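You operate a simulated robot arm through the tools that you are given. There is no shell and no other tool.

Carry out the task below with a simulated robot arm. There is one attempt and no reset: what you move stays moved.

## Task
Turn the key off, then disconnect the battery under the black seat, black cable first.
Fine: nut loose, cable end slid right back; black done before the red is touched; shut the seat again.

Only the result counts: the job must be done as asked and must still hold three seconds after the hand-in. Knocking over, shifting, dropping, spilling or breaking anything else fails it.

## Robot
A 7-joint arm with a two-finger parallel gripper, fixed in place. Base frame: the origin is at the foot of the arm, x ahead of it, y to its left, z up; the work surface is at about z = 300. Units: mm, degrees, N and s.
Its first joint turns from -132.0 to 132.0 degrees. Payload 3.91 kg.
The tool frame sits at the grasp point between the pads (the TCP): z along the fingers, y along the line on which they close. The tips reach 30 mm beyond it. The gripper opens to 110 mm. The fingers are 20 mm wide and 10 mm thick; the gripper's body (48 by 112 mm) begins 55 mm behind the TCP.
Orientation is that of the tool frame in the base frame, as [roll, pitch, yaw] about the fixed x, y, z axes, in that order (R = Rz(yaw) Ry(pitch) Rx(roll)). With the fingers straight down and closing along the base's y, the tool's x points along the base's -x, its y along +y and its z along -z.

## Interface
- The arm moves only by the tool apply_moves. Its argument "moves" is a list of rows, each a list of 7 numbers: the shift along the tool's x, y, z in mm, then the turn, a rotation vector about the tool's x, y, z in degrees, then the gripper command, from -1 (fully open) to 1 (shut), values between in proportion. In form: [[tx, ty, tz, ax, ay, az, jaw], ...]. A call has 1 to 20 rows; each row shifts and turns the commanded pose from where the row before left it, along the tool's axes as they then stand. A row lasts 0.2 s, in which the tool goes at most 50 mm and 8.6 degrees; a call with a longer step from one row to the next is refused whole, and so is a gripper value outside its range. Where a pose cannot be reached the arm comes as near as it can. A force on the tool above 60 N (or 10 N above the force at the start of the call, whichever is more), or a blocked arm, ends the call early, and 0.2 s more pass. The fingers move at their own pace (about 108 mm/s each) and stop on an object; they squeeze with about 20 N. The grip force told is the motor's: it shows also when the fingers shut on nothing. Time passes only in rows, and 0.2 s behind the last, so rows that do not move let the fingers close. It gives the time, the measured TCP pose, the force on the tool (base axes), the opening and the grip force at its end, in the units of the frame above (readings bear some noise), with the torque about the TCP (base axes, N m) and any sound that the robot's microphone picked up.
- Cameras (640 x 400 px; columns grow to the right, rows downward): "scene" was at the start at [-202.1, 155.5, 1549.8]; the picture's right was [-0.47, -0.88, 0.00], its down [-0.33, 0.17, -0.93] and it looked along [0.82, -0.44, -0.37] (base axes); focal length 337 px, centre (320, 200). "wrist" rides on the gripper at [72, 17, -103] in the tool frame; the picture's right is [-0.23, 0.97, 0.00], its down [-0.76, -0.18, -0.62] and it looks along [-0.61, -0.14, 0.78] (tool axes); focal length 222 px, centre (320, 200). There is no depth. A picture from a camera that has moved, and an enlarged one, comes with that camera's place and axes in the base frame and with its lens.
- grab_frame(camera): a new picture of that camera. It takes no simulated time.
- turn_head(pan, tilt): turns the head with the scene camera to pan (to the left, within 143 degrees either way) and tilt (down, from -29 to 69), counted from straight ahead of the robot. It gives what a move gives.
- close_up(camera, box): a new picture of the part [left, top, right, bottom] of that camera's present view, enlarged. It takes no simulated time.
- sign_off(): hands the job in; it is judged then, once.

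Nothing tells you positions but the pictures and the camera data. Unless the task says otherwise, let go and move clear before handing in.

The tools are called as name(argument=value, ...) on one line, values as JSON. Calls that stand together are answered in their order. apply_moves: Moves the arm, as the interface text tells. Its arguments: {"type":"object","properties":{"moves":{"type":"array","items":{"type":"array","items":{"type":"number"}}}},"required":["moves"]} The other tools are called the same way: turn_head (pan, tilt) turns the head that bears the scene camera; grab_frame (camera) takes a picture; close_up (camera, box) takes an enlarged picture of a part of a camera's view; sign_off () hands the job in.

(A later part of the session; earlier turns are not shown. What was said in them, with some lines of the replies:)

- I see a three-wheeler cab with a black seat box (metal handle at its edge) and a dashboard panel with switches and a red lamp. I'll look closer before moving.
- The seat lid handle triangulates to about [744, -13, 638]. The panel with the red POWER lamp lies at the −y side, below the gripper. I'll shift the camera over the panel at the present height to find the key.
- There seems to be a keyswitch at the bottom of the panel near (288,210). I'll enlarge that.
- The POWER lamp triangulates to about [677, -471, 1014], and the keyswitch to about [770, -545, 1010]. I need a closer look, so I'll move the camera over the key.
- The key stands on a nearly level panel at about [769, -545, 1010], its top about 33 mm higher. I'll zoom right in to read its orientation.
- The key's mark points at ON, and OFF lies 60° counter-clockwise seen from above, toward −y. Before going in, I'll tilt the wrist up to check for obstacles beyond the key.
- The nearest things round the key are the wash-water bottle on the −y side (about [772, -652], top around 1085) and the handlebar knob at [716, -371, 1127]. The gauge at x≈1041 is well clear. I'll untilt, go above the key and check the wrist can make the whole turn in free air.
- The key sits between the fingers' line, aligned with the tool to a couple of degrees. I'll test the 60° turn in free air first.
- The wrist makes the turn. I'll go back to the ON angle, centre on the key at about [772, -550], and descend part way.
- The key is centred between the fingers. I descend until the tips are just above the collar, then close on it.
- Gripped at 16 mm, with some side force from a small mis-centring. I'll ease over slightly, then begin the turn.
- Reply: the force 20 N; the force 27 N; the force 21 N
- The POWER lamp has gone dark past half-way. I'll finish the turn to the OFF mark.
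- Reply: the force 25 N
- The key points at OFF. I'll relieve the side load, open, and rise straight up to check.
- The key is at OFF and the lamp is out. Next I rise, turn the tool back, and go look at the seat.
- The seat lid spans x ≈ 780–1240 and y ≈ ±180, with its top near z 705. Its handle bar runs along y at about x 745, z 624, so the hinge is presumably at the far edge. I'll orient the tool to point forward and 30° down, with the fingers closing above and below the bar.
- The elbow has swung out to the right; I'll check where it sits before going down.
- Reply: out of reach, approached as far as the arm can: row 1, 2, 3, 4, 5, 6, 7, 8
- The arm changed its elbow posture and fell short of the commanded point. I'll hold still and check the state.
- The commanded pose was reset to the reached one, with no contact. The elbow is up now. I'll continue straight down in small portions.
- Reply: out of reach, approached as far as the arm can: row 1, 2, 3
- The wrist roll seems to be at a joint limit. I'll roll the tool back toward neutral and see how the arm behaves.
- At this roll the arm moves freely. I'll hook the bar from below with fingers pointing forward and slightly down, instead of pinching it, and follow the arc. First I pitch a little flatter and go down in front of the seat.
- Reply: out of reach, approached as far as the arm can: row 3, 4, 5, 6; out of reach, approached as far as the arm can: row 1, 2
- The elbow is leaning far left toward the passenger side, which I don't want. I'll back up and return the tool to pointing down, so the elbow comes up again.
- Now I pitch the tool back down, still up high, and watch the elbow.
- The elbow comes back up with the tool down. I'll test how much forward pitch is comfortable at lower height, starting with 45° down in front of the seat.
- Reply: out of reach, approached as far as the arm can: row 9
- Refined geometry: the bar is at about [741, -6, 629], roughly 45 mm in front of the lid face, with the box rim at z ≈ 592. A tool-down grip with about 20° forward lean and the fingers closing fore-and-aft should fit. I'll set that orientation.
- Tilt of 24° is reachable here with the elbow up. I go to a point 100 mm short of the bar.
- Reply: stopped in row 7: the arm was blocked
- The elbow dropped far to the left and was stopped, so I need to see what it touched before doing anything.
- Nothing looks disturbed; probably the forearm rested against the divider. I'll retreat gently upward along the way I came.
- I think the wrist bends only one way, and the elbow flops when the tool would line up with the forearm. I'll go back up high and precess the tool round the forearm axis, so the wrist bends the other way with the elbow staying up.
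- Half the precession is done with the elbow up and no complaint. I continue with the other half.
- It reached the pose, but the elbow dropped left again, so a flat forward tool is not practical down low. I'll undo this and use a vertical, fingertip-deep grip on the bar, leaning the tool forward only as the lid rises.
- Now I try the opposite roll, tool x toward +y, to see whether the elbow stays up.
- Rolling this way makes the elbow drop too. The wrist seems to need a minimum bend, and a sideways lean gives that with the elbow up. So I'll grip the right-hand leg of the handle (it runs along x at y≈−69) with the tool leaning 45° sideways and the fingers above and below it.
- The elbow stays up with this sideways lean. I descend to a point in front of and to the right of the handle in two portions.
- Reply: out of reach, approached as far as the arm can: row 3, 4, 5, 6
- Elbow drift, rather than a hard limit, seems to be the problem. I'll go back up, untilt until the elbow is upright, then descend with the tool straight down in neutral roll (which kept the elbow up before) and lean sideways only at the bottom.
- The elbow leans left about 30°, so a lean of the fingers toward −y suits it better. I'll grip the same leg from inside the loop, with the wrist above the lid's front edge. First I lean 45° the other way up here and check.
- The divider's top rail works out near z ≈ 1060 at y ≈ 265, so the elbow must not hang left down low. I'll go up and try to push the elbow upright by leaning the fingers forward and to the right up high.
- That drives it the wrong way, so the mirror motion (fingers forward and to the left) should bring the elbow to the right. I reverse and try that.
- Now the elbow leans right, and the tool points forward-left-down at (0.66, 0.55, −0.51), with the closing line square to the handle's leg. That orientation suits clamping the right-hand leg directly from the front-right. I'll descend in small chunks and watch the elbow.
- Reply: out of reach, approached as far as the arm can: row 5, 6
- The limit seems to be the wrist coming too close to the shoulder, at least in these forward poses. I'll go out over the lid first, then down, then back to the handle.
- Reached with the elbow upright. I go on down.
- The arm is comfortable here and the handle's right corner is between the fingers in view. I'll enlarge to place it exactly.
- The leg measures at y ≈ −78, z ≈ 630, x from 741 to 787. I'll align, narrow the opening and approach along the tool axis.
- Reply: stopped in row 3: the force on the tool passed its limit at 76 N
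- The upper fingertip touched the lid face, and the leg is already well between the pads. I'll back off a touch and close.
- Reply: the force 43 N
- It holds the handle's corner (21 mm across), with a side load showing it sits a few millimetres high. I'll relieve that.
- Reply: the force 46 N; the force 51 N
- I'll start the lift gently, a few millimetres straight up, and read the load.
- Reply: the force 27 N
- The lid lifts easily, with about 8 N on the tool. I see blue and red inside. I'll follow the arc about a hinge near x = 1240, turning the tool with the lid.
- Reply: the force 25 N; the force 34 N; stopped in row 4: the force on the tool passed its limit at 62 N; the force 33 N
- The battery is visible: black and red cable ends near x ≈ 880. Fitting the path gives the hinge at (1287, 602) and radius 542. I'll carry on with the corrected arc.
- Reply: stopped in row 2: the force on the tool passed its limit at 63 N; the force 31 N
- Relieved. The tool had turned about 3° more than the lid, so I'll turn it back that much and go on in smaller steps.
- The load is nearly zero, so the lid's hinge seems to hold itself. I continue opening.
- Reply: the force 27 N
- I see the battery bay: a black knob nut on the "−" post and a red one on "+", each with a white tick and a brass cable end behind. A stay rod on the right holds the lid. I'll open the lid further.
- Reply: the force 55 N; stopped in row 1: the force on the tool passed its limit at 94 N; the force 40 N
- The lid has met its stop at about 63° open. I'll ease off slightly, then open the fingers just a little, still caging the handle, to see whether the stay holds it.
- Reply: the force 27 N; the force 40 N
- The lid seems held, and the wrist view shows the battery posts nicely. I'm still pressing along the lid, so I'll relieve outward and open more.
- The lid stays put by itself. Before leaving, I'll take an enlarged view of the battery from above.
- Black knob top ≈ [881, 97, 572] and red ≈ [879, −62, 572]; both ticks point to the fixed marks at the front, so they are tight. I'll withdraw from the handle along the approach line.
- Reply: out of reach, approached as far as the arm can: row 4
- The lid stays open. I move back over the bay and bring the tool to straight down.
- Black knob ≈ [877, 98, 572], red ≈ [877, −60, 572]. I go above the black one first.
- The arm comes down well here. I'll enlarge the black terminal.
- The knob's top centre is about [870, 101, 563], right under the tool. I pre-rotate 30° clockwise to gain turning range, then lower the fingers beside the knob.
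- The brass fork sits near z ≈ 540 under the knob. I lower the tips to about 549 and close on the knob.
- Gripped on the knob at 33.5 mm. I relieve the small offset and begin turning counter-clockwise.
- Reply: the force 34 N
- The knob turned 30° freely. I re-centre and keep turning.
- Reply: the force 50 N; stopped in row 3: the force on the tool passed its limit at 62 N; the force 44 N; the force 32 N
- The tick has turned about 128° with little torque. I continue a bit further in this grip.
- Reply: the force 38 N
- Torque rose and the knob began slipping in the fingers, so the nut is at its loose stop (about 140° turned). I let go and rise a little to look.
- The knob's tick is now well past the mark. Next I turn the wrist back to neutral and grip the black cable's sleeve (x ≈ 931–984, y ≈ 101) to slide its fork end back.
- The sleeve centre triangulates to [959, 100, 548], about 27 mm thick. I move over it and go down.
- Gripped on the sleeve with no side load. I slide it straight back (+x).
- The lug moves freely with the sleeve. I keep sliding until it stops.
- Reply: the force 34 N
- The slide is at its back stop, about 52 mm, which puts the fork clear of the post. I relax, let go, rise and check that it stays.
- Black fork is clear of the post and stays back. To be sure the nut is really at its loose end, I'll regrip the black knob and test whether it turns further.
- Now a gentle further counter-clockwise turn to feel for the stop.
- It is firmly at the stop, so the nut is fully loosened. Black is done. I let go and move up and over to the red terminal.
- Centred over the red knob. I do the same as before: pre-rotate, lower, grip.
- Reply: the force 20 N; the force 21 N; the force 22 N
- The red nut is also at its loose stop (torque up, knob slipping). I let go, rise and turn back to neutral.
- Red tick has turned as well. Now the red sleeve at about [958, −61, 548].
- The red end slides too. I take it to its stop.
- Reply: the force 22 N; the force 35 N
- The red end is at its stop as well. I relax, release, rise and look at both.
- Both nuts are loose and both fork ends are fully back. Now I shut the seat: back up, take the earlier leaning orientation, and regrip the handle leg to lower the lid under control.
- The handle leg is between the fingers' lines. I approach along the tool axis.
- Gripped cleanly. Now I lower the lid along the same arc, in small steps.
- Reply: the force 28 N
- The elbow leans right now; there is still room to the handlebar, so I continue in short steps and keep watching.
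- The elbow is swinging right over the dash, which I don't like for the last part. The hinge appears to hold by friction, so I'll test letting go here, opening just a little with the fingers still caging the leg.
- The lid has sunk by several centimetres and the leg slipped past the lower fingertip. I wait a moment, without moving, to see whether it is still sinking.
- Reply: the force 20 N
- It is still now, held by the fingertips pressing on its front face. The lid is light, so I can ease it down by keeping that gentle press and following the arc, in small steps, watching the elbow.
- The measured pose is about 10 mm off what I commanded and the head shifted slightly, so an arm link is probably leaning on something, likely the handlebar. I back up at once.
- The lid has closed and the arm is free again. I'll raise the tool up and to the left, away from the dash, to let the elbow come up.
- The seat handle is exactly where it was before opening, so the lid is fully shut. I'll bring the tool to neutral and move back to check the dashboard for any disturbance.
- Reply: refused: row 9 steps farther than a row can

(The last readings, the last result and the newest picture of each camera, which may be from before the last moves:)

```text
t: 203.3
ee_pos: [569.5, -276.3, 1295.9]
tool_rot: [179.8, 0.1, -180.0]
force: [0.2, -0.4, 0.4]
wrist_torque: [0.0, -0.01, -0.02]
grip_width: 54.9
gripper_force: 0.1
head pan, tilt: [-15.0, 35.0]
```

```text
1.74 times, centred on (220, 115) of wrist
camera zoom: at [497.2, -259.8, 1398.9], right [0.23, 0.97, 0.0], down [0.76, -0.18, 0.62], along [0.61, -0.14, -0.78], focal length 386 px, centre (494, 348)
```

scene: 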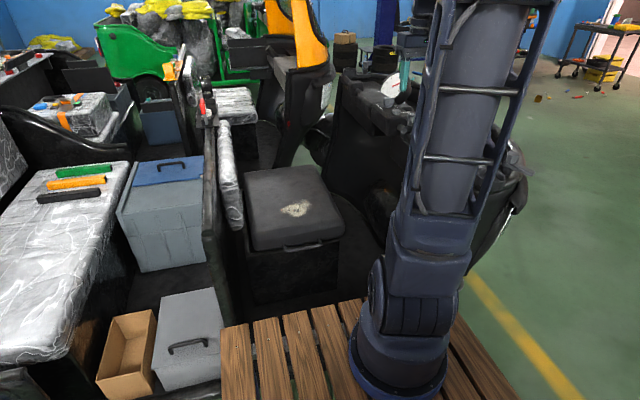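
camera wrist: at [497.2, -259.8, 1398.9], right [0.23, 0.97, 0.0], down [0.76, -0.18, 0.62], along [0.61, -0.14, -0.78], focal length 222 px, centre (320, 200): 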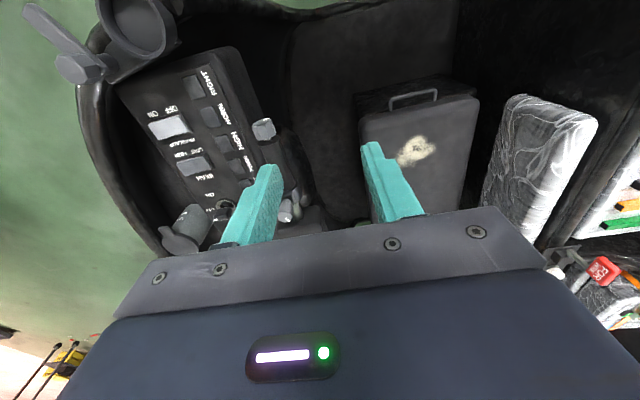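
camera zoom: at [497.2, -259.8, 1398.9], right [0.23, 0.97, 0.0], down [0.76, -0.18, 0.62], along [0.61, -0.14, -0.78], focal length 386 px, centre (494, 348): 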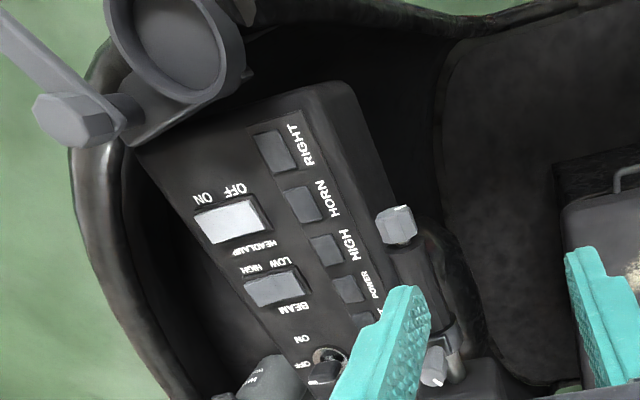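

The lamp is off and the rocker switches look unchanged. But the hex cap on the handlebar grip had a white tick that I can't see now, so I'll go to the same viewpoint as early on to compare.

apply_moves(moves=[[1, -39, 2.5, 0, 0, 0, -1], [1, -39, 2.5, 0, 0, 0, -1], [1, -39, 2.5, 0, 0, 0, -1], [1, -39, 2.5, 0, 0, 0, -1], [1, -39, 2.5, 0, 0, 0, -1], [1.6, -38, 2.5, 0, 0, 0, -1]])

close_up(camera="wrist", box=[400, 50, 640, 220])

grab_frame(camera="wrist")

close_up(camera="wrist", box=[260, 120, 420, 220])

```text
t: 204.7
ee_pos: [563.2, -509.4, 1281.0]
tool_rot: [180.0, -0.1, -180.0]
force: [-0.6, -0.1, 0.2]
wrist_torque: [-0.04, -0.04, -0.01]
grip_width: 110.0
gripper_force: 0.0
head pan, tilt: [-15.0, 35.0]
```

```text
2.35 times, centred on (520, 135) of wrist
camera zoom: at [491.3, -492.8, 1383.6], right [0.23, 0.97, 0.0], down [0.76, -0.18, 0.62], along [0.61, -0.14, -0.78], focal length 523 px, centre (-151, 353)
```

zoom: 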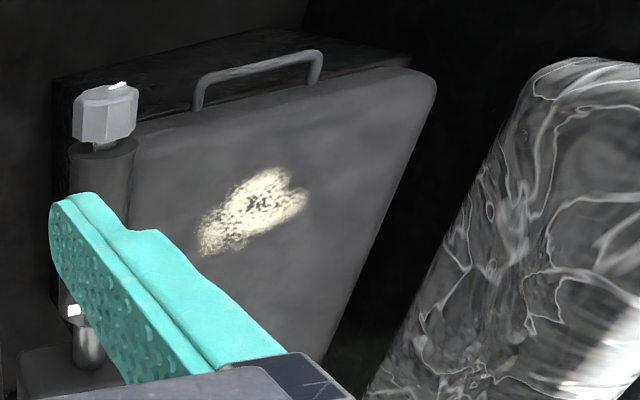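

```text
taken
camera wrist: at [491.3, -492.8, 1383.6], right [0.23, 0.97, 0.0], down [0.76, -0.18, 0.62], along [0.61, -0.14, -0.78], focal length 222 px, centre (320, 200)
```

wrist: 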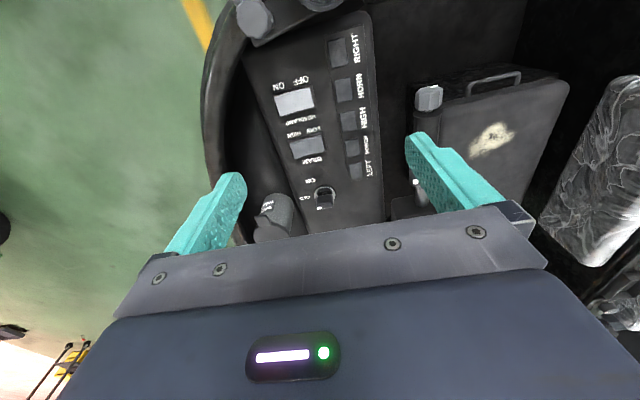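

```text
4.00 times, centred on (340, 170) of wrist
camera zoom: at [491.3, -492.8, 1383.6], right [0.23, 0.97, 0.0], down [0.76, -0.18, 0.62], along [0.61, -0.14, -0.78], focal length 888 px, centre (240, 320)
```

zoom: 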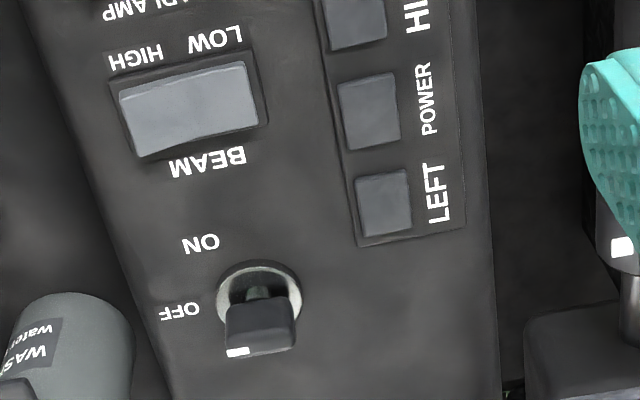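

close_up(camera="wrist", box=[405, 70, 455, 110])

close_up(camera="wrist", box=[405, 170, 455, 210])

```text
10.00 times, centred on (430, 90) of wrist
camera zoom: at [491.3, -492.8, 1383.6], right [0.23, 0.97, 0.0], down [0.76, -0.18, 0.62], along [0.61, -0.14, -0.78], focal length 2221 px, centre (-780, 1300)
```

zoom: 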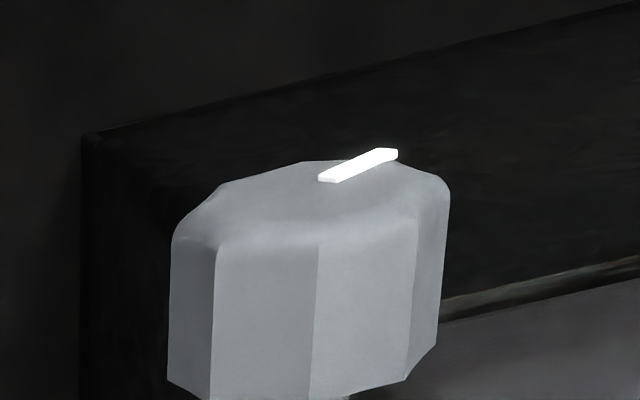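

```text
10.00 times, centred on (430, 190) of wrist
camera zoom: at [491.3, -492.8, 1383.6], right [0.23, 0.97, 0.0], down [0.76, -0.18, 0.62], along [0.61, -0.14, -0.78], focal length 2221 px, centre (-780, 300)
```

zoom: 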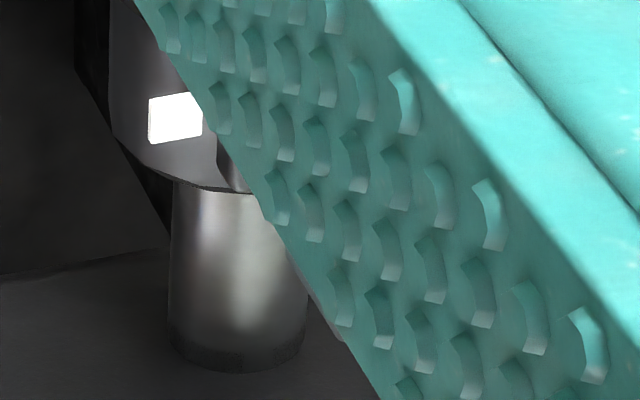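

Something changed here: the tick on the bar-end cap seems turned compared with before. I'll go to the other early viewpoint to compare exactly.

apply_moves(moves=[[20, 35, -20, 0, 0, 0, -1], [20, 35, -20, 0, 0, 0, -1], [22, 39.6, -18, 0, 0, 0, -1]])

close_up(camera="wrist", box=[220, 80, 380, 240])

close_up(camera="wrist", box=[325, 120, 385, 220])

```text
t: 205.5
ee_pos: [501.2, -400.0, 1336.6]
tool_rot: [179.9, 0.0, 180.0]
force: [0.3, -0.1, -1.1]
wrist_torque: [0.01, 0.05, -0.01]
grip_width: 110.2
gripper_force: 0.0
head pan, tilt: [-15.0, 35.0]
```

```text
2.50 times, centred on (300, 160) of wrist
camera zoom: at [429.2, -382.7, 1440.1], right [0.23, 0.97, 0.0], down [0.76, -0.18, 0.62], along [0.6, -0.14, -0.78], focal length 555 px, centre (370, 300)
```

zoom: 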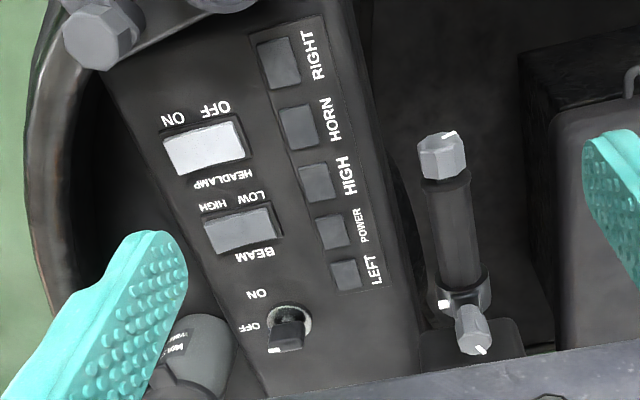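

```text
4.00 times, centred on (355, 170) of wrist
camera zoom: at [429.2, -382.7, 1440.1], right [0.23, 0.97, 0.0], down [0.76, -0.18, 0.62], along [0.6, -0.14, -0.78], focal length 888 px, centre (180, 320)
```

zoom: 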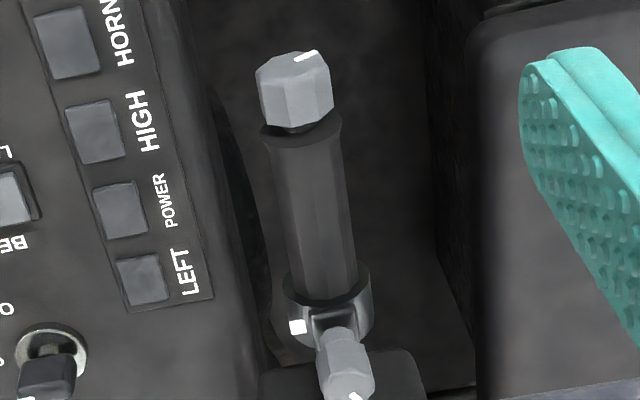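

I need to know whether the grip really moved. I'll move the arm clear of the dash so the scene camera can repeat close-ups that I took before the contact.

apply_moves(moves=[[-25, 35, 0, 0, 0, 0, 0], [-25, 35, 0, 0, 0, 0, 0], [-25, 35, 0, 0, 0, 0, 0], [-25, 35, 0, 0, 0, 0, 0], [-25, 35, 0, 0, 0, 0, 0], [-25, 35, 10, 0, 0, 0, 0], [-25, 35, 20, 0, 0, 0, 0], [-25, 35, 20, 0, 0, 0, 0], [-25, 35, 20, 0, 0, 0, 0], [-25, 35, 20, 0, 0, 0, 0], [-25, 35, 30, 0, 0, 0, 0], [-25, 35, 30, 0, 0, 0, 0], [-25, 35, 30, 0, 0, 0, 0], [-25, 0, 30, 0, 0, 0, 0], [0, 0, 40, 0, 0, 0, 0], [0, 0, 40, 0, 0, 0, 0], [0, 0, 40, 0, 0, 0, 0]])

grab_frame(camera="scene")

close_up(camera="scene", box=[210, 40, 370, 260])

close_up(camera="scene", box=[220, 100, 400, 320])

close_up(camera="scene", box=[400, 110, 480, 180])

```text
refused: row 11 steps farther than a row can; nothing moved
```

```text
taken
```

scene: 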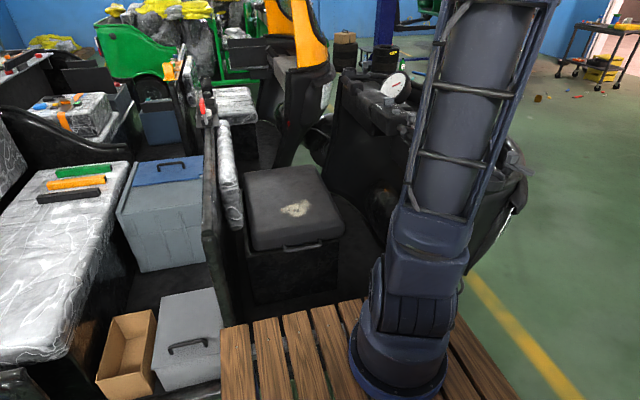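

```text
1.82 times, centred on (290, 150) of scene
camera zoom: at [-198.4, 175.7, 1528.8], right [-0.26, -0.97, 0.0], down [-0.55, 0.15, -0.82], along [0.79, -0.21, -0.57], focal length 613 px, centre (374, 291)
```

zoom: 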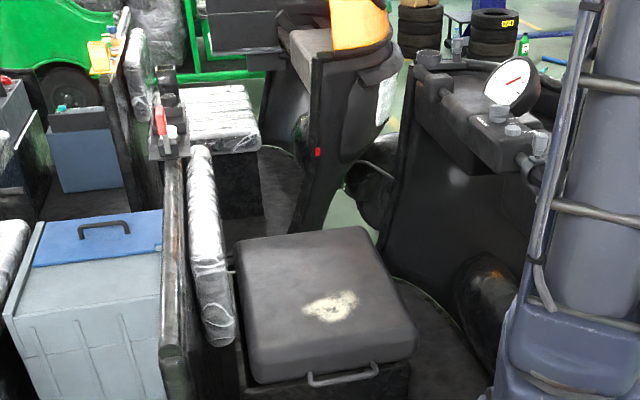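

```text
1.82 times, centred on (310, 210) of scene
camera zoom: at [-198.4, 175.7, 1528.8], right [-0.26, -0.97, 0.0], down [-0.55, 0.15, -0.82], along [0.79, -0.21, -0.57], focal length 613 px, centre (338, 182)
```

zoom: 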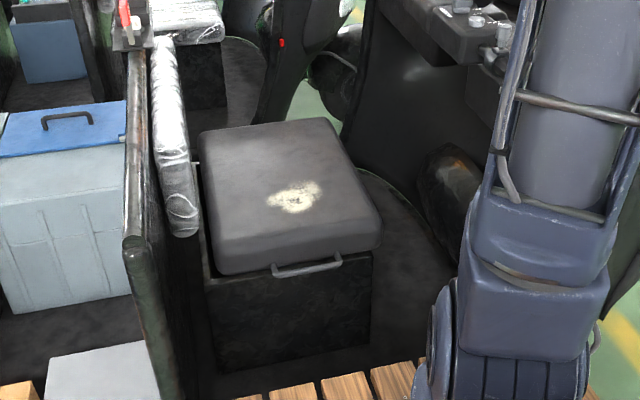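

```text
5.71 times, centred on (440, 145) of scene
camera zoom: at [-198.4, 175.7, 1528.8], right [-0.26, -0.97, 0.0], down [-0.55, 0.15, -0.82], along [0.79, -0.21, -0.57], focal length 1926 px, centre (-366, 514)
```

zoom: 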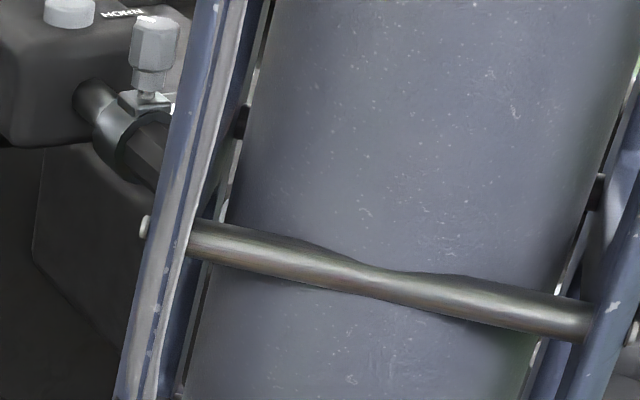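

apply_moves(moves=[[-25, 35, 0, 0, 0, 0, 0], [-25, 35, 0, 0, 0, 0, 0], [-25, 35, 0, 0, 0, 0, 0], [-25, 35, 0, 0, 0, 0, 0], [-25, 35, 0, 0, 0, 0, 0], [-25, 35, 10, 0, 0, 0, 0], [-25, 35, 10, 0, 0, 0, 0], [-25, 35, 20, 0, 0, 0, 0], [-25, 35, 20, 0, 0, 0, 0], [-25, 35, 20, 0, 0, 0, 0], [-20, 30, 30, 0, 0, 0, 0], [-20, 30, 30, 0, 0, 0, 0], [-20, 30, 30, 0, 0, 0, 0], [-20, 20, 30, 0, 0, 0, 0], [0, 0, 40, 0, 0, 0, 0], [0, 0, 40, 0, 0, 0, 0], [0, 0, 40, 0, 0, 0, 0], [0, 0, 40, 0, 0, 0, 0], [0, 0, 40, 0, 0, 0, 0]])

grab_frame(camera="scene")

close_up(camera="scene", box=[210, 40, 370, 260])

close_up(camera="scene", box=[210, 60, 370, 290])

close_up(camera="scene", box=[400, 110, 480, 180])

```text
t: 209.5
ee_pos: [830.5, 59.3, 939.3]
tool_rot: [180.0, 0.1, -180.0]
force: [-0.9, 0.9, 0.2]
wrist_torque: [0.0, 0.0, 0.02]
grip_width: 54.7
gripper_force: 0.1
head pan, tilt: [-15.0, 35.0]
```

```text
taken
```

scene: 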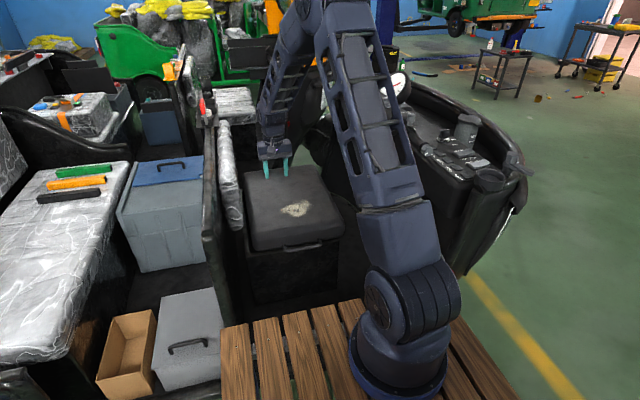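

```text
1.82 times, centred on (290, 150) of scene
camera zoom: at [-199.5, 176.2, 1528.5], right [-0.26, -0.97, 0.0], down [-0.55, 0.15, -0.82], along [0.79, -0.21, -0.57], focal length 613 px, centre (374, 291)
```

zoom: 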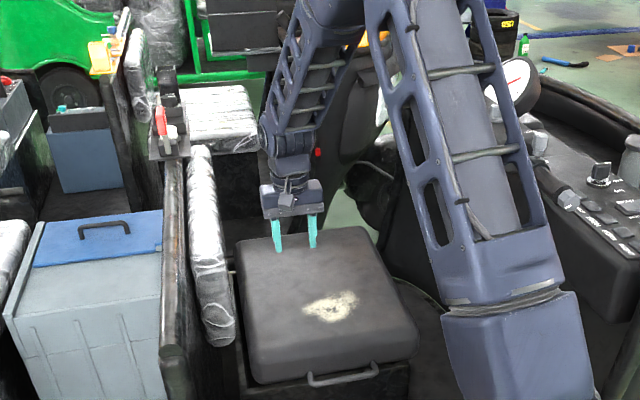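

```text
1.74 times, centred on (290, 175) of scene
camera zoom: at [-199.5, 176.2, 1528.5], right [-0.26, -0.97, 0.0], down [-0.55, 0.15, -0.82], along [0.79, -0.21, -0.57], focal length 586 px, centre (372, 244)
```

zoom: 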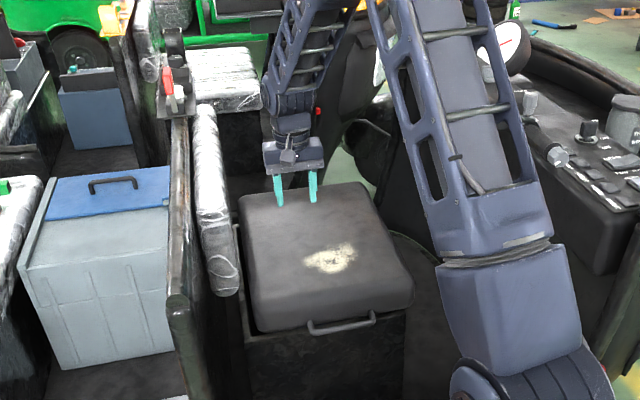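

```text
5.71 times, centred on (440, 145) of scene
camera zoom: at [-199.5, 176.2, 1528.5], right [-0.26, -0.97, 0.0], down [-0.55, 0.15, -0.82], along [0.79, -0.21, -0.57], focal length 1926 px, centre (-366, 514)
```

zoom: 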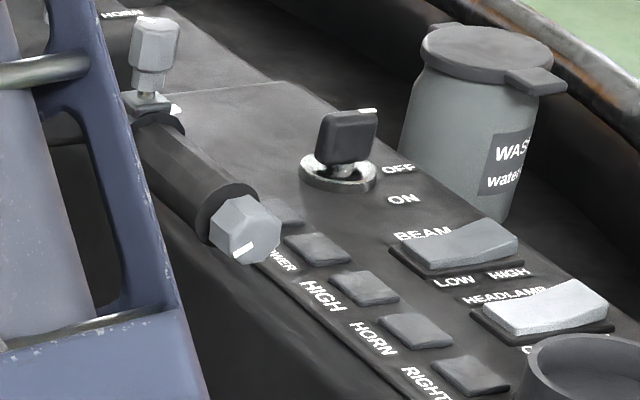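

The grip's position is unchanged, but its end cap's tick looks turned by roughly 10–15°. I'll zoom in closely.

close_up(camera="scene", box=[415, 140, 445, 160])

close_up(camera="scene", box=[400, 110, 430, 132])

```text
16.00 times, centred on (430, 150) of scene
camera zoom: at [-199.5, 176.2, 1528.5], right [-0.26, -0.97, 0.0], down [-0.55, 0.15, -0.82], along [0.79, -0.21, -0.57], focal length 5394 px, centre (-1440, 1000)
```

zoom: 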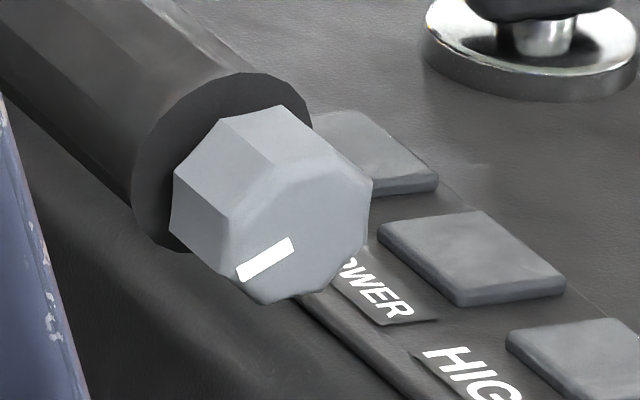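

```text
16.00 times, centred on (415, 121) of scene
camera zoom: at [-199.5, 176.2, 1528.5], right [-0.26, -0.97, 0.0], down [-0.55, 0.15, -0.82], along [0.79, -0.21, -0.57], focal length 5394 px, centre (-1200, 1464)
```

zoom: 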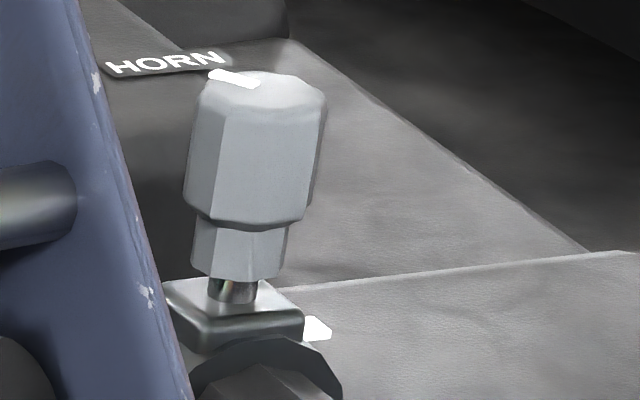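

The end cap turned about 10–15° clockwise (seen from the robot) when the forearm brushed it. I'll put it back: grip the handlebar grip lightly from above and roll it back about its own axis. First I rise and go above the grip.

apply_moves(moves=[[0, 0, -40, 0, 0, 0, 0], [0, 0, -40, 0, 0, 0, 0], [0, 0, -40, 0, 0, 0, 0], [0, 0, -40, 0, 0, 0, 0], [0, 0, -40, 0, 0, 0, 0], [0, 0, -40, 0, 0, 0, 0], [0, 0, -40, 0, 0, 0, 0], [0, 0, -40, 0, 0, 0, 0], [15, -40, 0, 0, 0, 0, 0], [15, -40, 0, 0, 0, 0, 0], [15, -40, 0, 0, 0, 0, 0], [15, -40, 0, 0, 0, 0, 0], [15, -40, 0, 0, 0, 0, 0], [15, -40, 0, 0, 0, 0, 0], [15, -40, 0, 0, 0, 0, 0], [15, -40, 0, 0, 0, 0, 0], [15, -40, 0, 0, 0, 0, 0], [15, -40, 0, 0, 0, 0, 0], [20, -34, 0, 0, 0, 0, 0]])

grab_frame(camera="wrist")

grab_frame(camera="scene")

```text
t: 213.5
ee_pos: [660.0, -373.1, 1258.0]
tool_rot: [179.9, 0.0, -180.0]
force: [0.3, 1.3, 0.3]
wrist_torque: [0.0, 0.01, 0.0]
grip_width: 54.9
gripper_force: 0.2
head pan, tilt: [-15.0, 35.0]
```

```text
taken
camera wrist: at [588.2, -356.2, 1360.9], right [0.23, 0.97, 0.0], down [0.76, -0.18, 0.62], along [0.61, -0.14, -0.78], focal length 222 px, centre (320, 200)
```

wrist: 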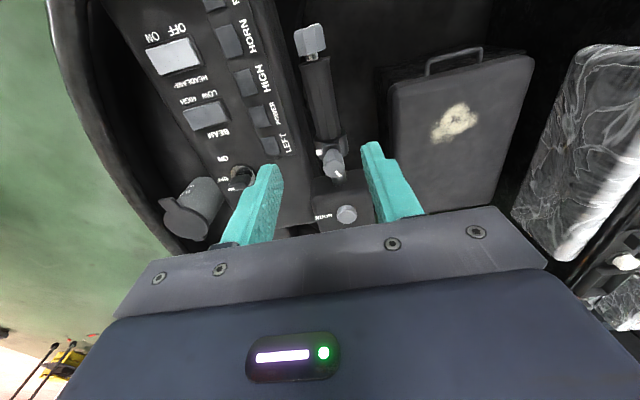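

```text
taken
```

scene: 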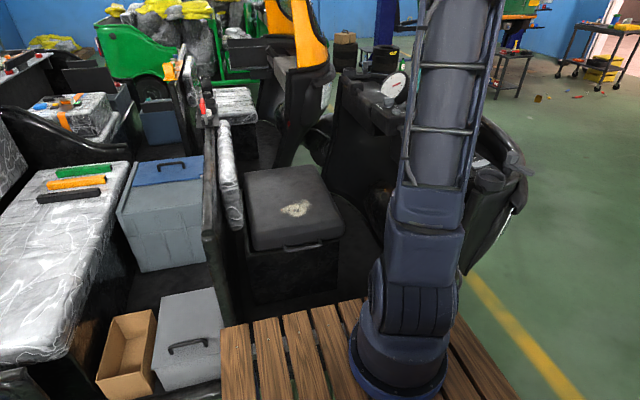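

apply_moves(moves=[[3, -1, 0, 0, 0, 6, 0], [0, 0, 0, 0, 0, 6, 0], [0, 0, 35, 0, 0, 0, 0], [0, 0, 35, 0, 0, 0, 0], [0, 0, 35, 0, 0, 0, 0], [0, 0, 20, 0, 0, 0, 0]])

grab_frame(camera="wrist")

close_up(camera="wrist", box=[220, 0, 420, 220])

```text
t: 214.9
ee_pos: [658.1, -373.0, 1133.1]
tool_rot: [179.9, 0.0, 168.0]
force: [0.0, -0.2, 0.6]
wrist_torque: [-0.04, 0.01, 0.02]
grip_width: 54.9
gripper_force: 0.1
head pan, tilt: [-15.0, 35.0]
```

```text
taken
camera wrist: at [590.4, -342.6, 1236.1], right [0.43, 0.91, 0.0], down [0.71, -0.33, 0.62], along [0.56, -0.26, -0.78], focal length 222 px, centre (320, 200)
```

wrist: 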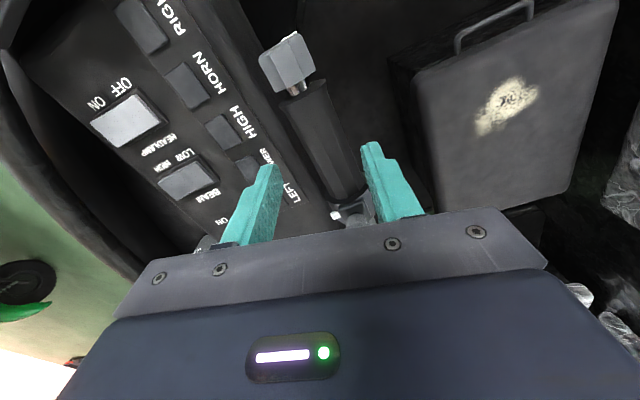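

```text
1.82 times, centred on (320, 110) of wrist
camera zoom: at [590.4, -342.6, 1236.1], right [0.43, 0.91, 0.0], down [0.71, -0.33, 0.62], along [0.56, -0.26, -0.78], focal length 404 px, centre (320, 364)
```

zoom: 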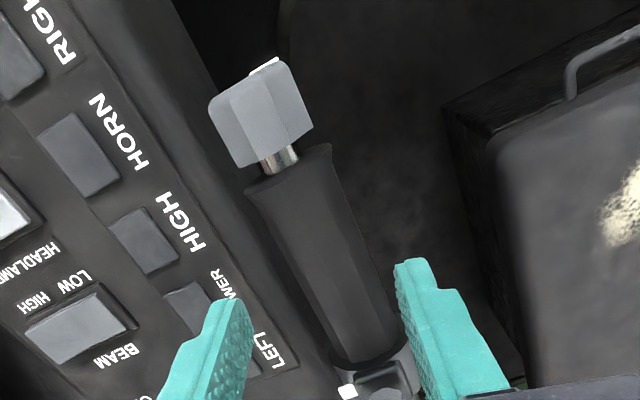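

The hex end cap is a separate knob on a short shaft, and that is what turned. I position over it, aligned with its axis.

apply_moves(moves=[[30, -3.4, 0, 0, 0, 0, 0], [30.9, -3.4, 0, 0, 0, 0, 0], [0, 0, 15, 0, 0, 0, 0]])

close_up(camera="wrist", box=[220, 40, 420, 220])

close_up(camera="scene", box=[400, 110, 480, 180])

```text
t: 215.7
ee_pos: [597.5, -368.4, 1119.5]
tool_rot: [179.9, 0.0, 168.0]
force: [0.0, -0.6, 0.4]
wrist_torque: [-0.01, 0.02, -0.01]
grip_width: 55.2
gripper_force: 0.0
head pan, tilt: [-15.0, 35.0]
```

```text
2.22 times, centred on (320, 130) of wrist
camera zoom: at [529.6, -336.1, 1220.9], right [0.43, 0.91, 0.0], down [0.71, -0.33, 0.62], along [0.56, -0.26, -0.78], focal length 494 px, centre (320, 356)
```

zoom: 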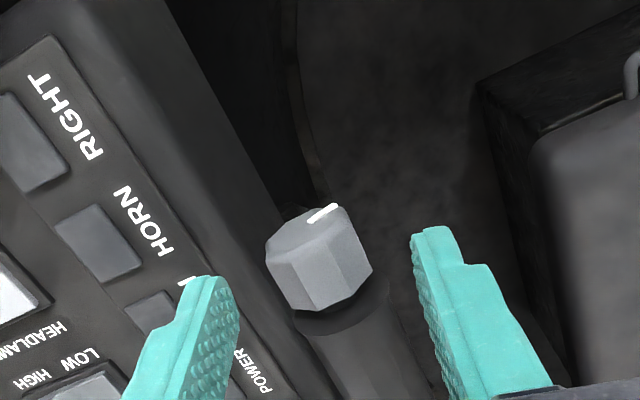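

```text
5.71 times, centred on (440, 145) of scene
camera zoom: at [-199.1, 176.2, 1528.6], right [-0.26, -0.97, 0.0], down [-0.55, 0.15, -0.82], along [0.79, -0.21, -0.57], focal length 1926 px, centre (-366, 514)
```

zoom: 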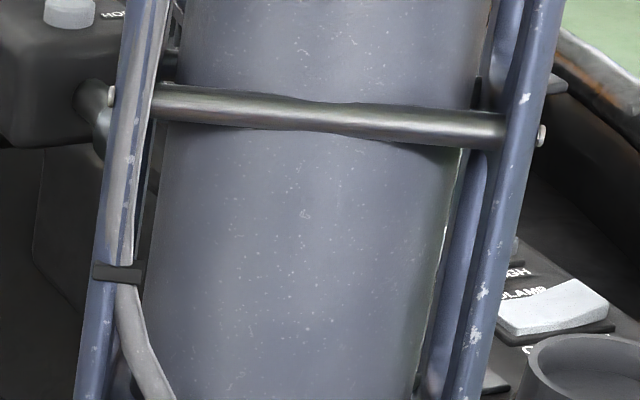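

apply_moves(moves=[[-6, 0, 15, 0, 0, 0, 0], [0, 0, 15, 0, 0, 0, 0], [0, 0, 13, 0, 0, 0, 0]])

close_up(camera="wrist", box=[220, 40, 420, 220])

```text
t: 216.5
ee_pos: [602.0, -369.4, 1074.6]
tool_rot: [179.9, 0.0, 168.0]
force: [-1.2, -0.3, 0.1]
wrist_torque: [0.0, 0.01, 0.01]
grip_width: 54.9
gripper_force: 0.0
head pan, tilt: [-15.0, 35.0]
```

```text
2.22 times, centred on (320, 130) of wrist
camera zoom: at [535.3, -337.7, 1178.1], right [0.43, 0.91, 0.0], down [0.71, -0.33, 0.62], along [0.56, -0.26, -0.78], focal length 494 px, centre (320, 356)
```

zoom: 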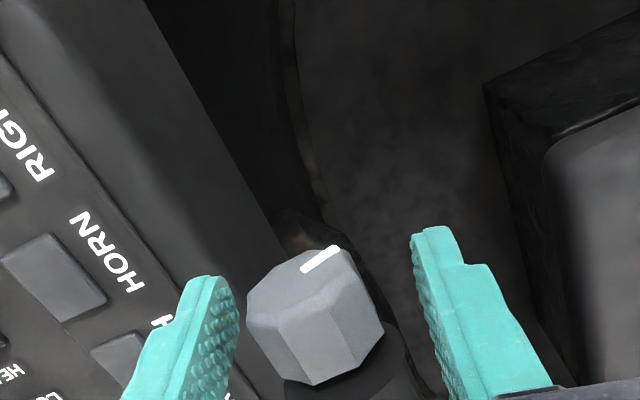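

The cap sits between the fingers. I close gently on its flats.

apply_moves(moves=[[0, 0, 0, 0, 0, 0, 0.3], [0, 0, 0, 0, 0, 0, 0.4], [0, 0, 0, 0, 0, 0, 0.5], [0, 0, 0, 0, 0, 0, 0.5]])

close_up(camera="wrist", box=[220, 40, 420, 220])

```text
t: 217.5
ee_pos: [601.9, -370.6, 1076.2]
tool_rot: [180.0, 0.0, 168.0]
force: [-0.6, -16.9, -1.7]
wrist_torque: [-0.08, 0.08, 0.86]
grip_width: 35.6
gripper_force: 45.1
head pan, tilt: [-15.0, 35.0]
```

```text
2.22 times, centred on (320, 130) of wrist
camera zoom: at [535.3, -338.7, 1178.1], right [0.43, 0.91, 0.0], down [0.71, -0.33, 0.62], along [0.56, -0.26, -0.78], focal length 494 px, centre (320, 356)
```

zoom: 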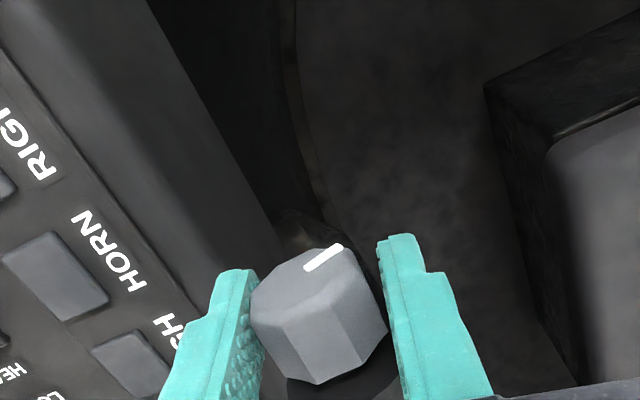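

It gripped without turning the cap. I ease the offset, then roll the tool 16° about the cap's axis, +y side downward.

apply_moves(moves=[[0, -1.1, 0, 0, 0, -3, 0.5], [0, 0.7, 0, 4, 0, 0, 0.5], [0, 0.7, 0, 4, 0, 0, 0.5]])

close_up(camera="wrist", box=[220, 40, 420, 220])

```text
t: 218.3
ee_pos: [602.9, -368.8, 1074.4]
tool_rot: [-172.0, 0.0, 171.0]
force: [1.1, -7.2, 6.6]
wrist_torque: [-0.03, -0.89, 1.16]
grip_width: 34.7
gripper_force: 44.8
head pan, tilt: [-15.0, 35.0]
```

```text
2.22 times, centred on (320, 130) of wrist
camera zoom: at [536.0, -327.3, 1174.9], right [0.37, 0.92, -0.13], down [0.74, -0.21, 0.64], along [0.56, -0.34, -0.75], focal length 494 px, centre (320, 356)
```

zoom: 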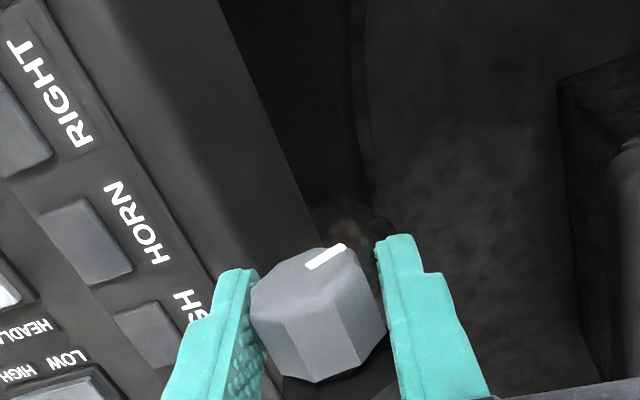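

The cap turns freely with the tool, so it is a movable knob. I give it the remaining 8° and let go.

apply_moves(moves=[[0, 0.7, 0, 4, 0, 0, 0.5], [0, 0.7, 0, 4, 0, 0, 0.5], [0, 0, 0, 0, 0, 0, 0.5], [0, 0, 0, 0, 0, 0, 0.3], [0, 0, 0, 0, 0, 0, 0.1], [0, 0, 0, 0, 0, 0, 0], [0, 0, -20, 0, 0, 0, 0], [0, 0, -40, 0, 0, 0, 0], [0, 0, -40, -4, 0, 0, 0], [0, 0, -40, -4, 0, 0, 0], [0, 0, -40, -4, 0, 0, 0], [0, 0, -20, -4, 0, 0, 0]])

```text
t: 220.9
ee_pos: [609.7, -325.3, 1269.4]
tool_rot: [179.9, 0.1, 170.9]
force: [0.3, 0.4, 0.1]
wrist_torque: [0.0, 0.02, -0.01]
grip_width: 54.8
gripper_force: 0.1
head pan, tilt: [-15.0, 35.0]
```

Now back to the very first viewpoints to compare with the original pictures.

apply_moves(moves=[[0, 0, 0, 0, 0, -4.5, -1], [0, 0, 0, 0, 0, -4.6, -1], [27.1, -18.6, -17.4, 0, 0, 0, -1], [27.1, -18.6, -17.4, 0, 0, 0, -1], [27.1, -18.6, -17.4, 0, 0, 0, -1], [27.2, -18.7, -17.3, 0, 0, 0, -1], [0, 0, 0, 0, 0, 0, -1]])

close_up(camera="wrist", box=[220, 80, 380, 240])

```text
t: 222.5
ee_pos: [500.9, -400.5, 1340.3]
tool_rot: [179.9, 0.0, -179.9]
force: [0.1, 0.0, -0.1]
wrist_torque: [-0.01, 0.0, 0.01]
grip_width: 110.1
gripper_force: 0.1
head pan, tilt: [-15.0, 35.0]
```

```text
2.50 times, centred on (300, 160) of wrist
camera zoom: at [428.6, -383.7, 1442.8], right [0.23, 0.97, 0.0], down [0.76, -0.18, 0.62], along [0.61, -0.14, -0.78], focal length 555 px, centre (370, 300)
```

zoom: 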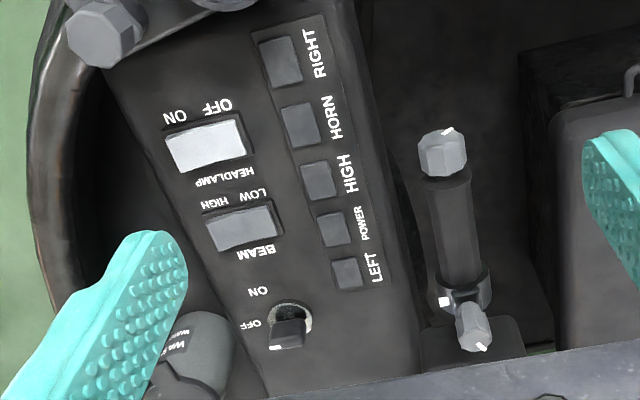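

apply_moves(moves=[[-20, -36, 20, 0, 0, 0, -1], [-21, -36, 20, 0, 0, 0, -1], [-21, -36.7, 19.6, 0, 0, 0, -1], [0, 0, 0, 0, 0, 0, -1]])

close_up(camera="wrist", box=[400, 50, 640, 220])

close_up(camera="wrist", box=[405, 70, 455, 110])

```text
t: 223.5
ee_pos: [563.5, -508.5, 1280.2]
tool_rot: [179.9, 0.0, -179.9]
force: [-0.4, -0.4, 0.1]
wrist_torque: [-0.02, 0.0, 0.0]
grip_width: 110.2
gripper_force: 0.1
head pan, tilt: [-15.0, 35.0]
```

```text
2.35 times, centred on (520, 135) of wrist
camera zoom: at [491.0, -492.0, 1383.2], right [0.23, 0.97, 0.0], down [0.76, -0.18, 0.62], along [0.61, -0.14, -0.78], focal length 523 px, centre (-151, 353)
```

zoom: 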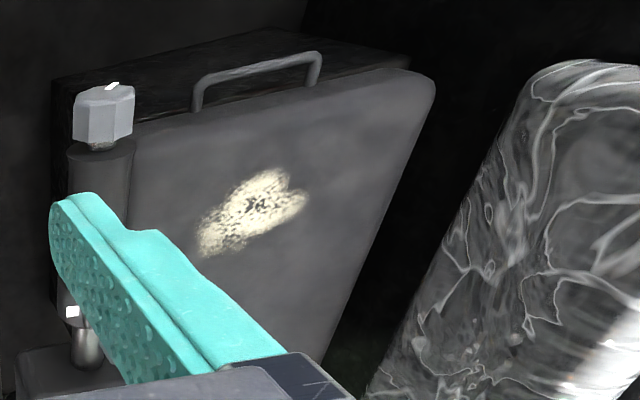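

```text
10.00 times, centred on (430, 90) of wrist
camera zoom: at [491.0, -492.0, 1383.2], right [0.23, 0.97, 0.0], down [0.76, -0.18, 0.62], along [0.61, -0.14, -0.78], focal length 2221 px, centre (-780, 1300)
```

zoom: 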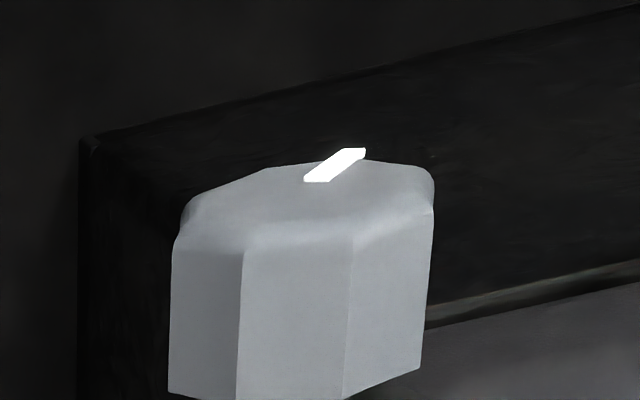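

The tick now looks like it did in the early pictures. I'll return to the starting pose, which is clear of everything, and compare the first view too.

apply_moves(moves=[[0, 37, -8, 0, 0, 0, -1], [0, 37, -8, 0, 0, 0, -1], [0, 37, -8, 0, 0, 0, -1], [0.5, 37, -9, 0, 0, 0, -1], [0.5, 37, -9, 0, 0, 0, -1], [0.5, 37, -9, 0, 0, 0, -1], [0.5, 36.6, -8, 0, 0, 0, -1], [0, 0, 0, 0, 0, 0, -1]])

close_up(camera="wrist", box=[80, 0, 340, 250])

close_up(camera="wrist", box=[320, 50, 640, 250])

turn_head(pan=-28, tilt=21.6)

grab_frame(camera="scene")

```text
t: 225.3
ee_pos: [562.4, -250.2, 1339.4]
tool_rot: [179.8, 0.0, -180.0]
force: [0.7, 0.0, 0.0]
wrist_torque: [0.02, 0.04, -0.02]
grip_width: 110.1
gripper_force: 0.1
head pan, tilt: [-15.0, 35.0]
```

```text
1.60 times, centred on (210, 125) of wrist
camera zoom: at [489.0, -233.4, 1442.0], right [0.23, 0.97, 0.0], down [0.76, -0.18, 0.62], along [0.61, -0.14, -0.78], focal length 355 px, centre (496, 320)
```

zoom: 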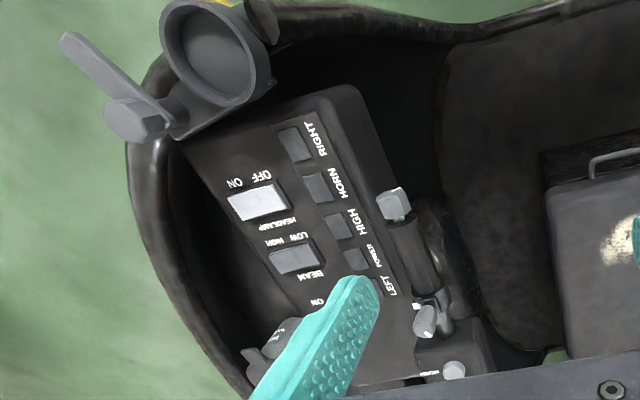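

```text
2.00 times, centred on (480, 150) of wrist
camera zoom: at [489.0, -233.4, 1442.0], right [0.23, 0.97, 0.0], down [0.76, -0.18, 0.62], along [0.61, -0.14, -0.78], focal length 444 px, centre (0, 300)
```

zoom: 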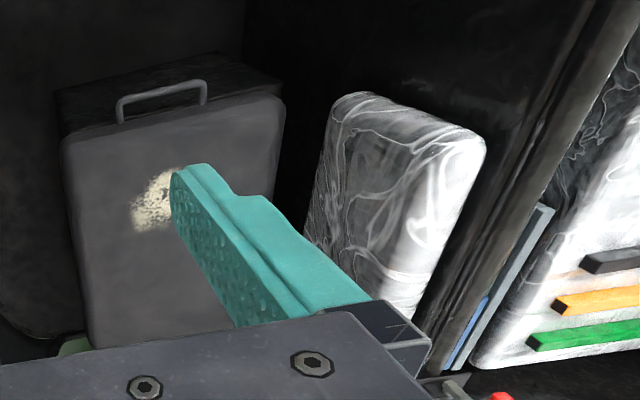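

```text
t: 226.1
ee_pos: [561.3, -249.4, 1339.0]
tool_rot: [179.9, 0.1, -179.9]
force: [0.6, -0.1, 0.2]
wrist_torque: [0.03, 0.02, 0.01]
grip_width: 109.8
gripper_force: 0.1
head pan, tilt: [-28.0, 21.6]
```

```text
taken
```

scene: 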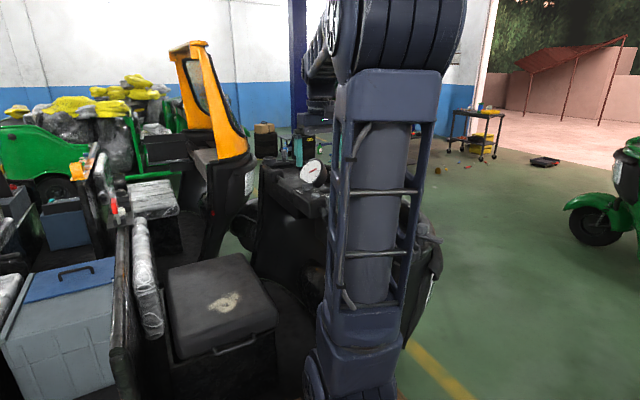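

close_up(camera="scene", box=[240, 140, 340, 220])

close_up(camera="scene", box=[100, 120, 340, 400])

```text
5.00 times, centred on (290, 180) of scene
camera zoom: at [-202.1, 155.4, 1549.8], right [-0.47, -0.88, 0.0], down [-0.33, 0.17, -0.93], along [0.82, -0.44, -0.37], focal length 1686 px, centre (470, 300)
```

zoom: 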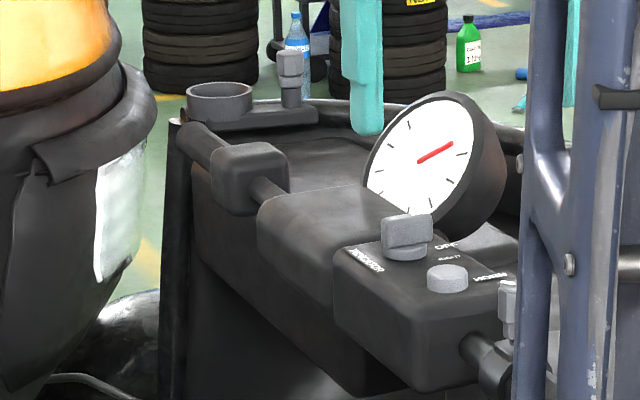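

```text
1.43 times, centred on (220, 260) of scene
camera zoom: at [-202.1, 155.4, 1549.8], right [-0.47, -0.88, 0.0], down [-0.33, 0.17, -0.93], along [0.82, -0.44, -0.37], focal length 482 px, centre (463, 114)
```

zoom: 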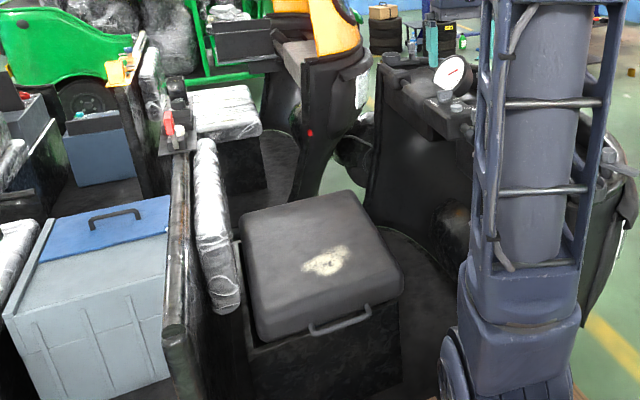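

In the same views as at the start, the gauge, indicator knob, switches and seat all look the same. The key is off, both nuts are loose with their cable ends back (black first), the seat is shut and the arm is clear, so I hand in.

sign_off()

```text
The job is handed in.
```

I handed the job in with the key off, the battery disconnected and the seat shut, but the arm did brush one dashboard knob on the way.

- **Key:** it points to OFF and the red POWER lamp is out.
- **Black cable, done first:** the nut is turned to its loose stop. The cable end is slid back about 52 mm, clear of the post.
- **Red cable, done second:** same as the black: nut at its loose stop, cable end fully back.
- **Seat:** it is shut, with its handle exactly where it was at the start. The lid slipped from the fingers partway down. I eased it a little, and it fell the last few centimetres on its own.

**Possible problem:** while lowering the lid, the forearm leaned on the end cap of the handlebar grip and turned it roughly 15°. I turned it back by eye and it looks about as it did before. I can't be sure it is exact, and comparing pictures I also couldn't rule out a few millimetres of movement along its axis. The gauge, indicator knob and panel switches look unchanged.

Earlier, before the lid was opened, the arm was also stopped once on the left side, probably against the divider. Nothing there looked disturbed.
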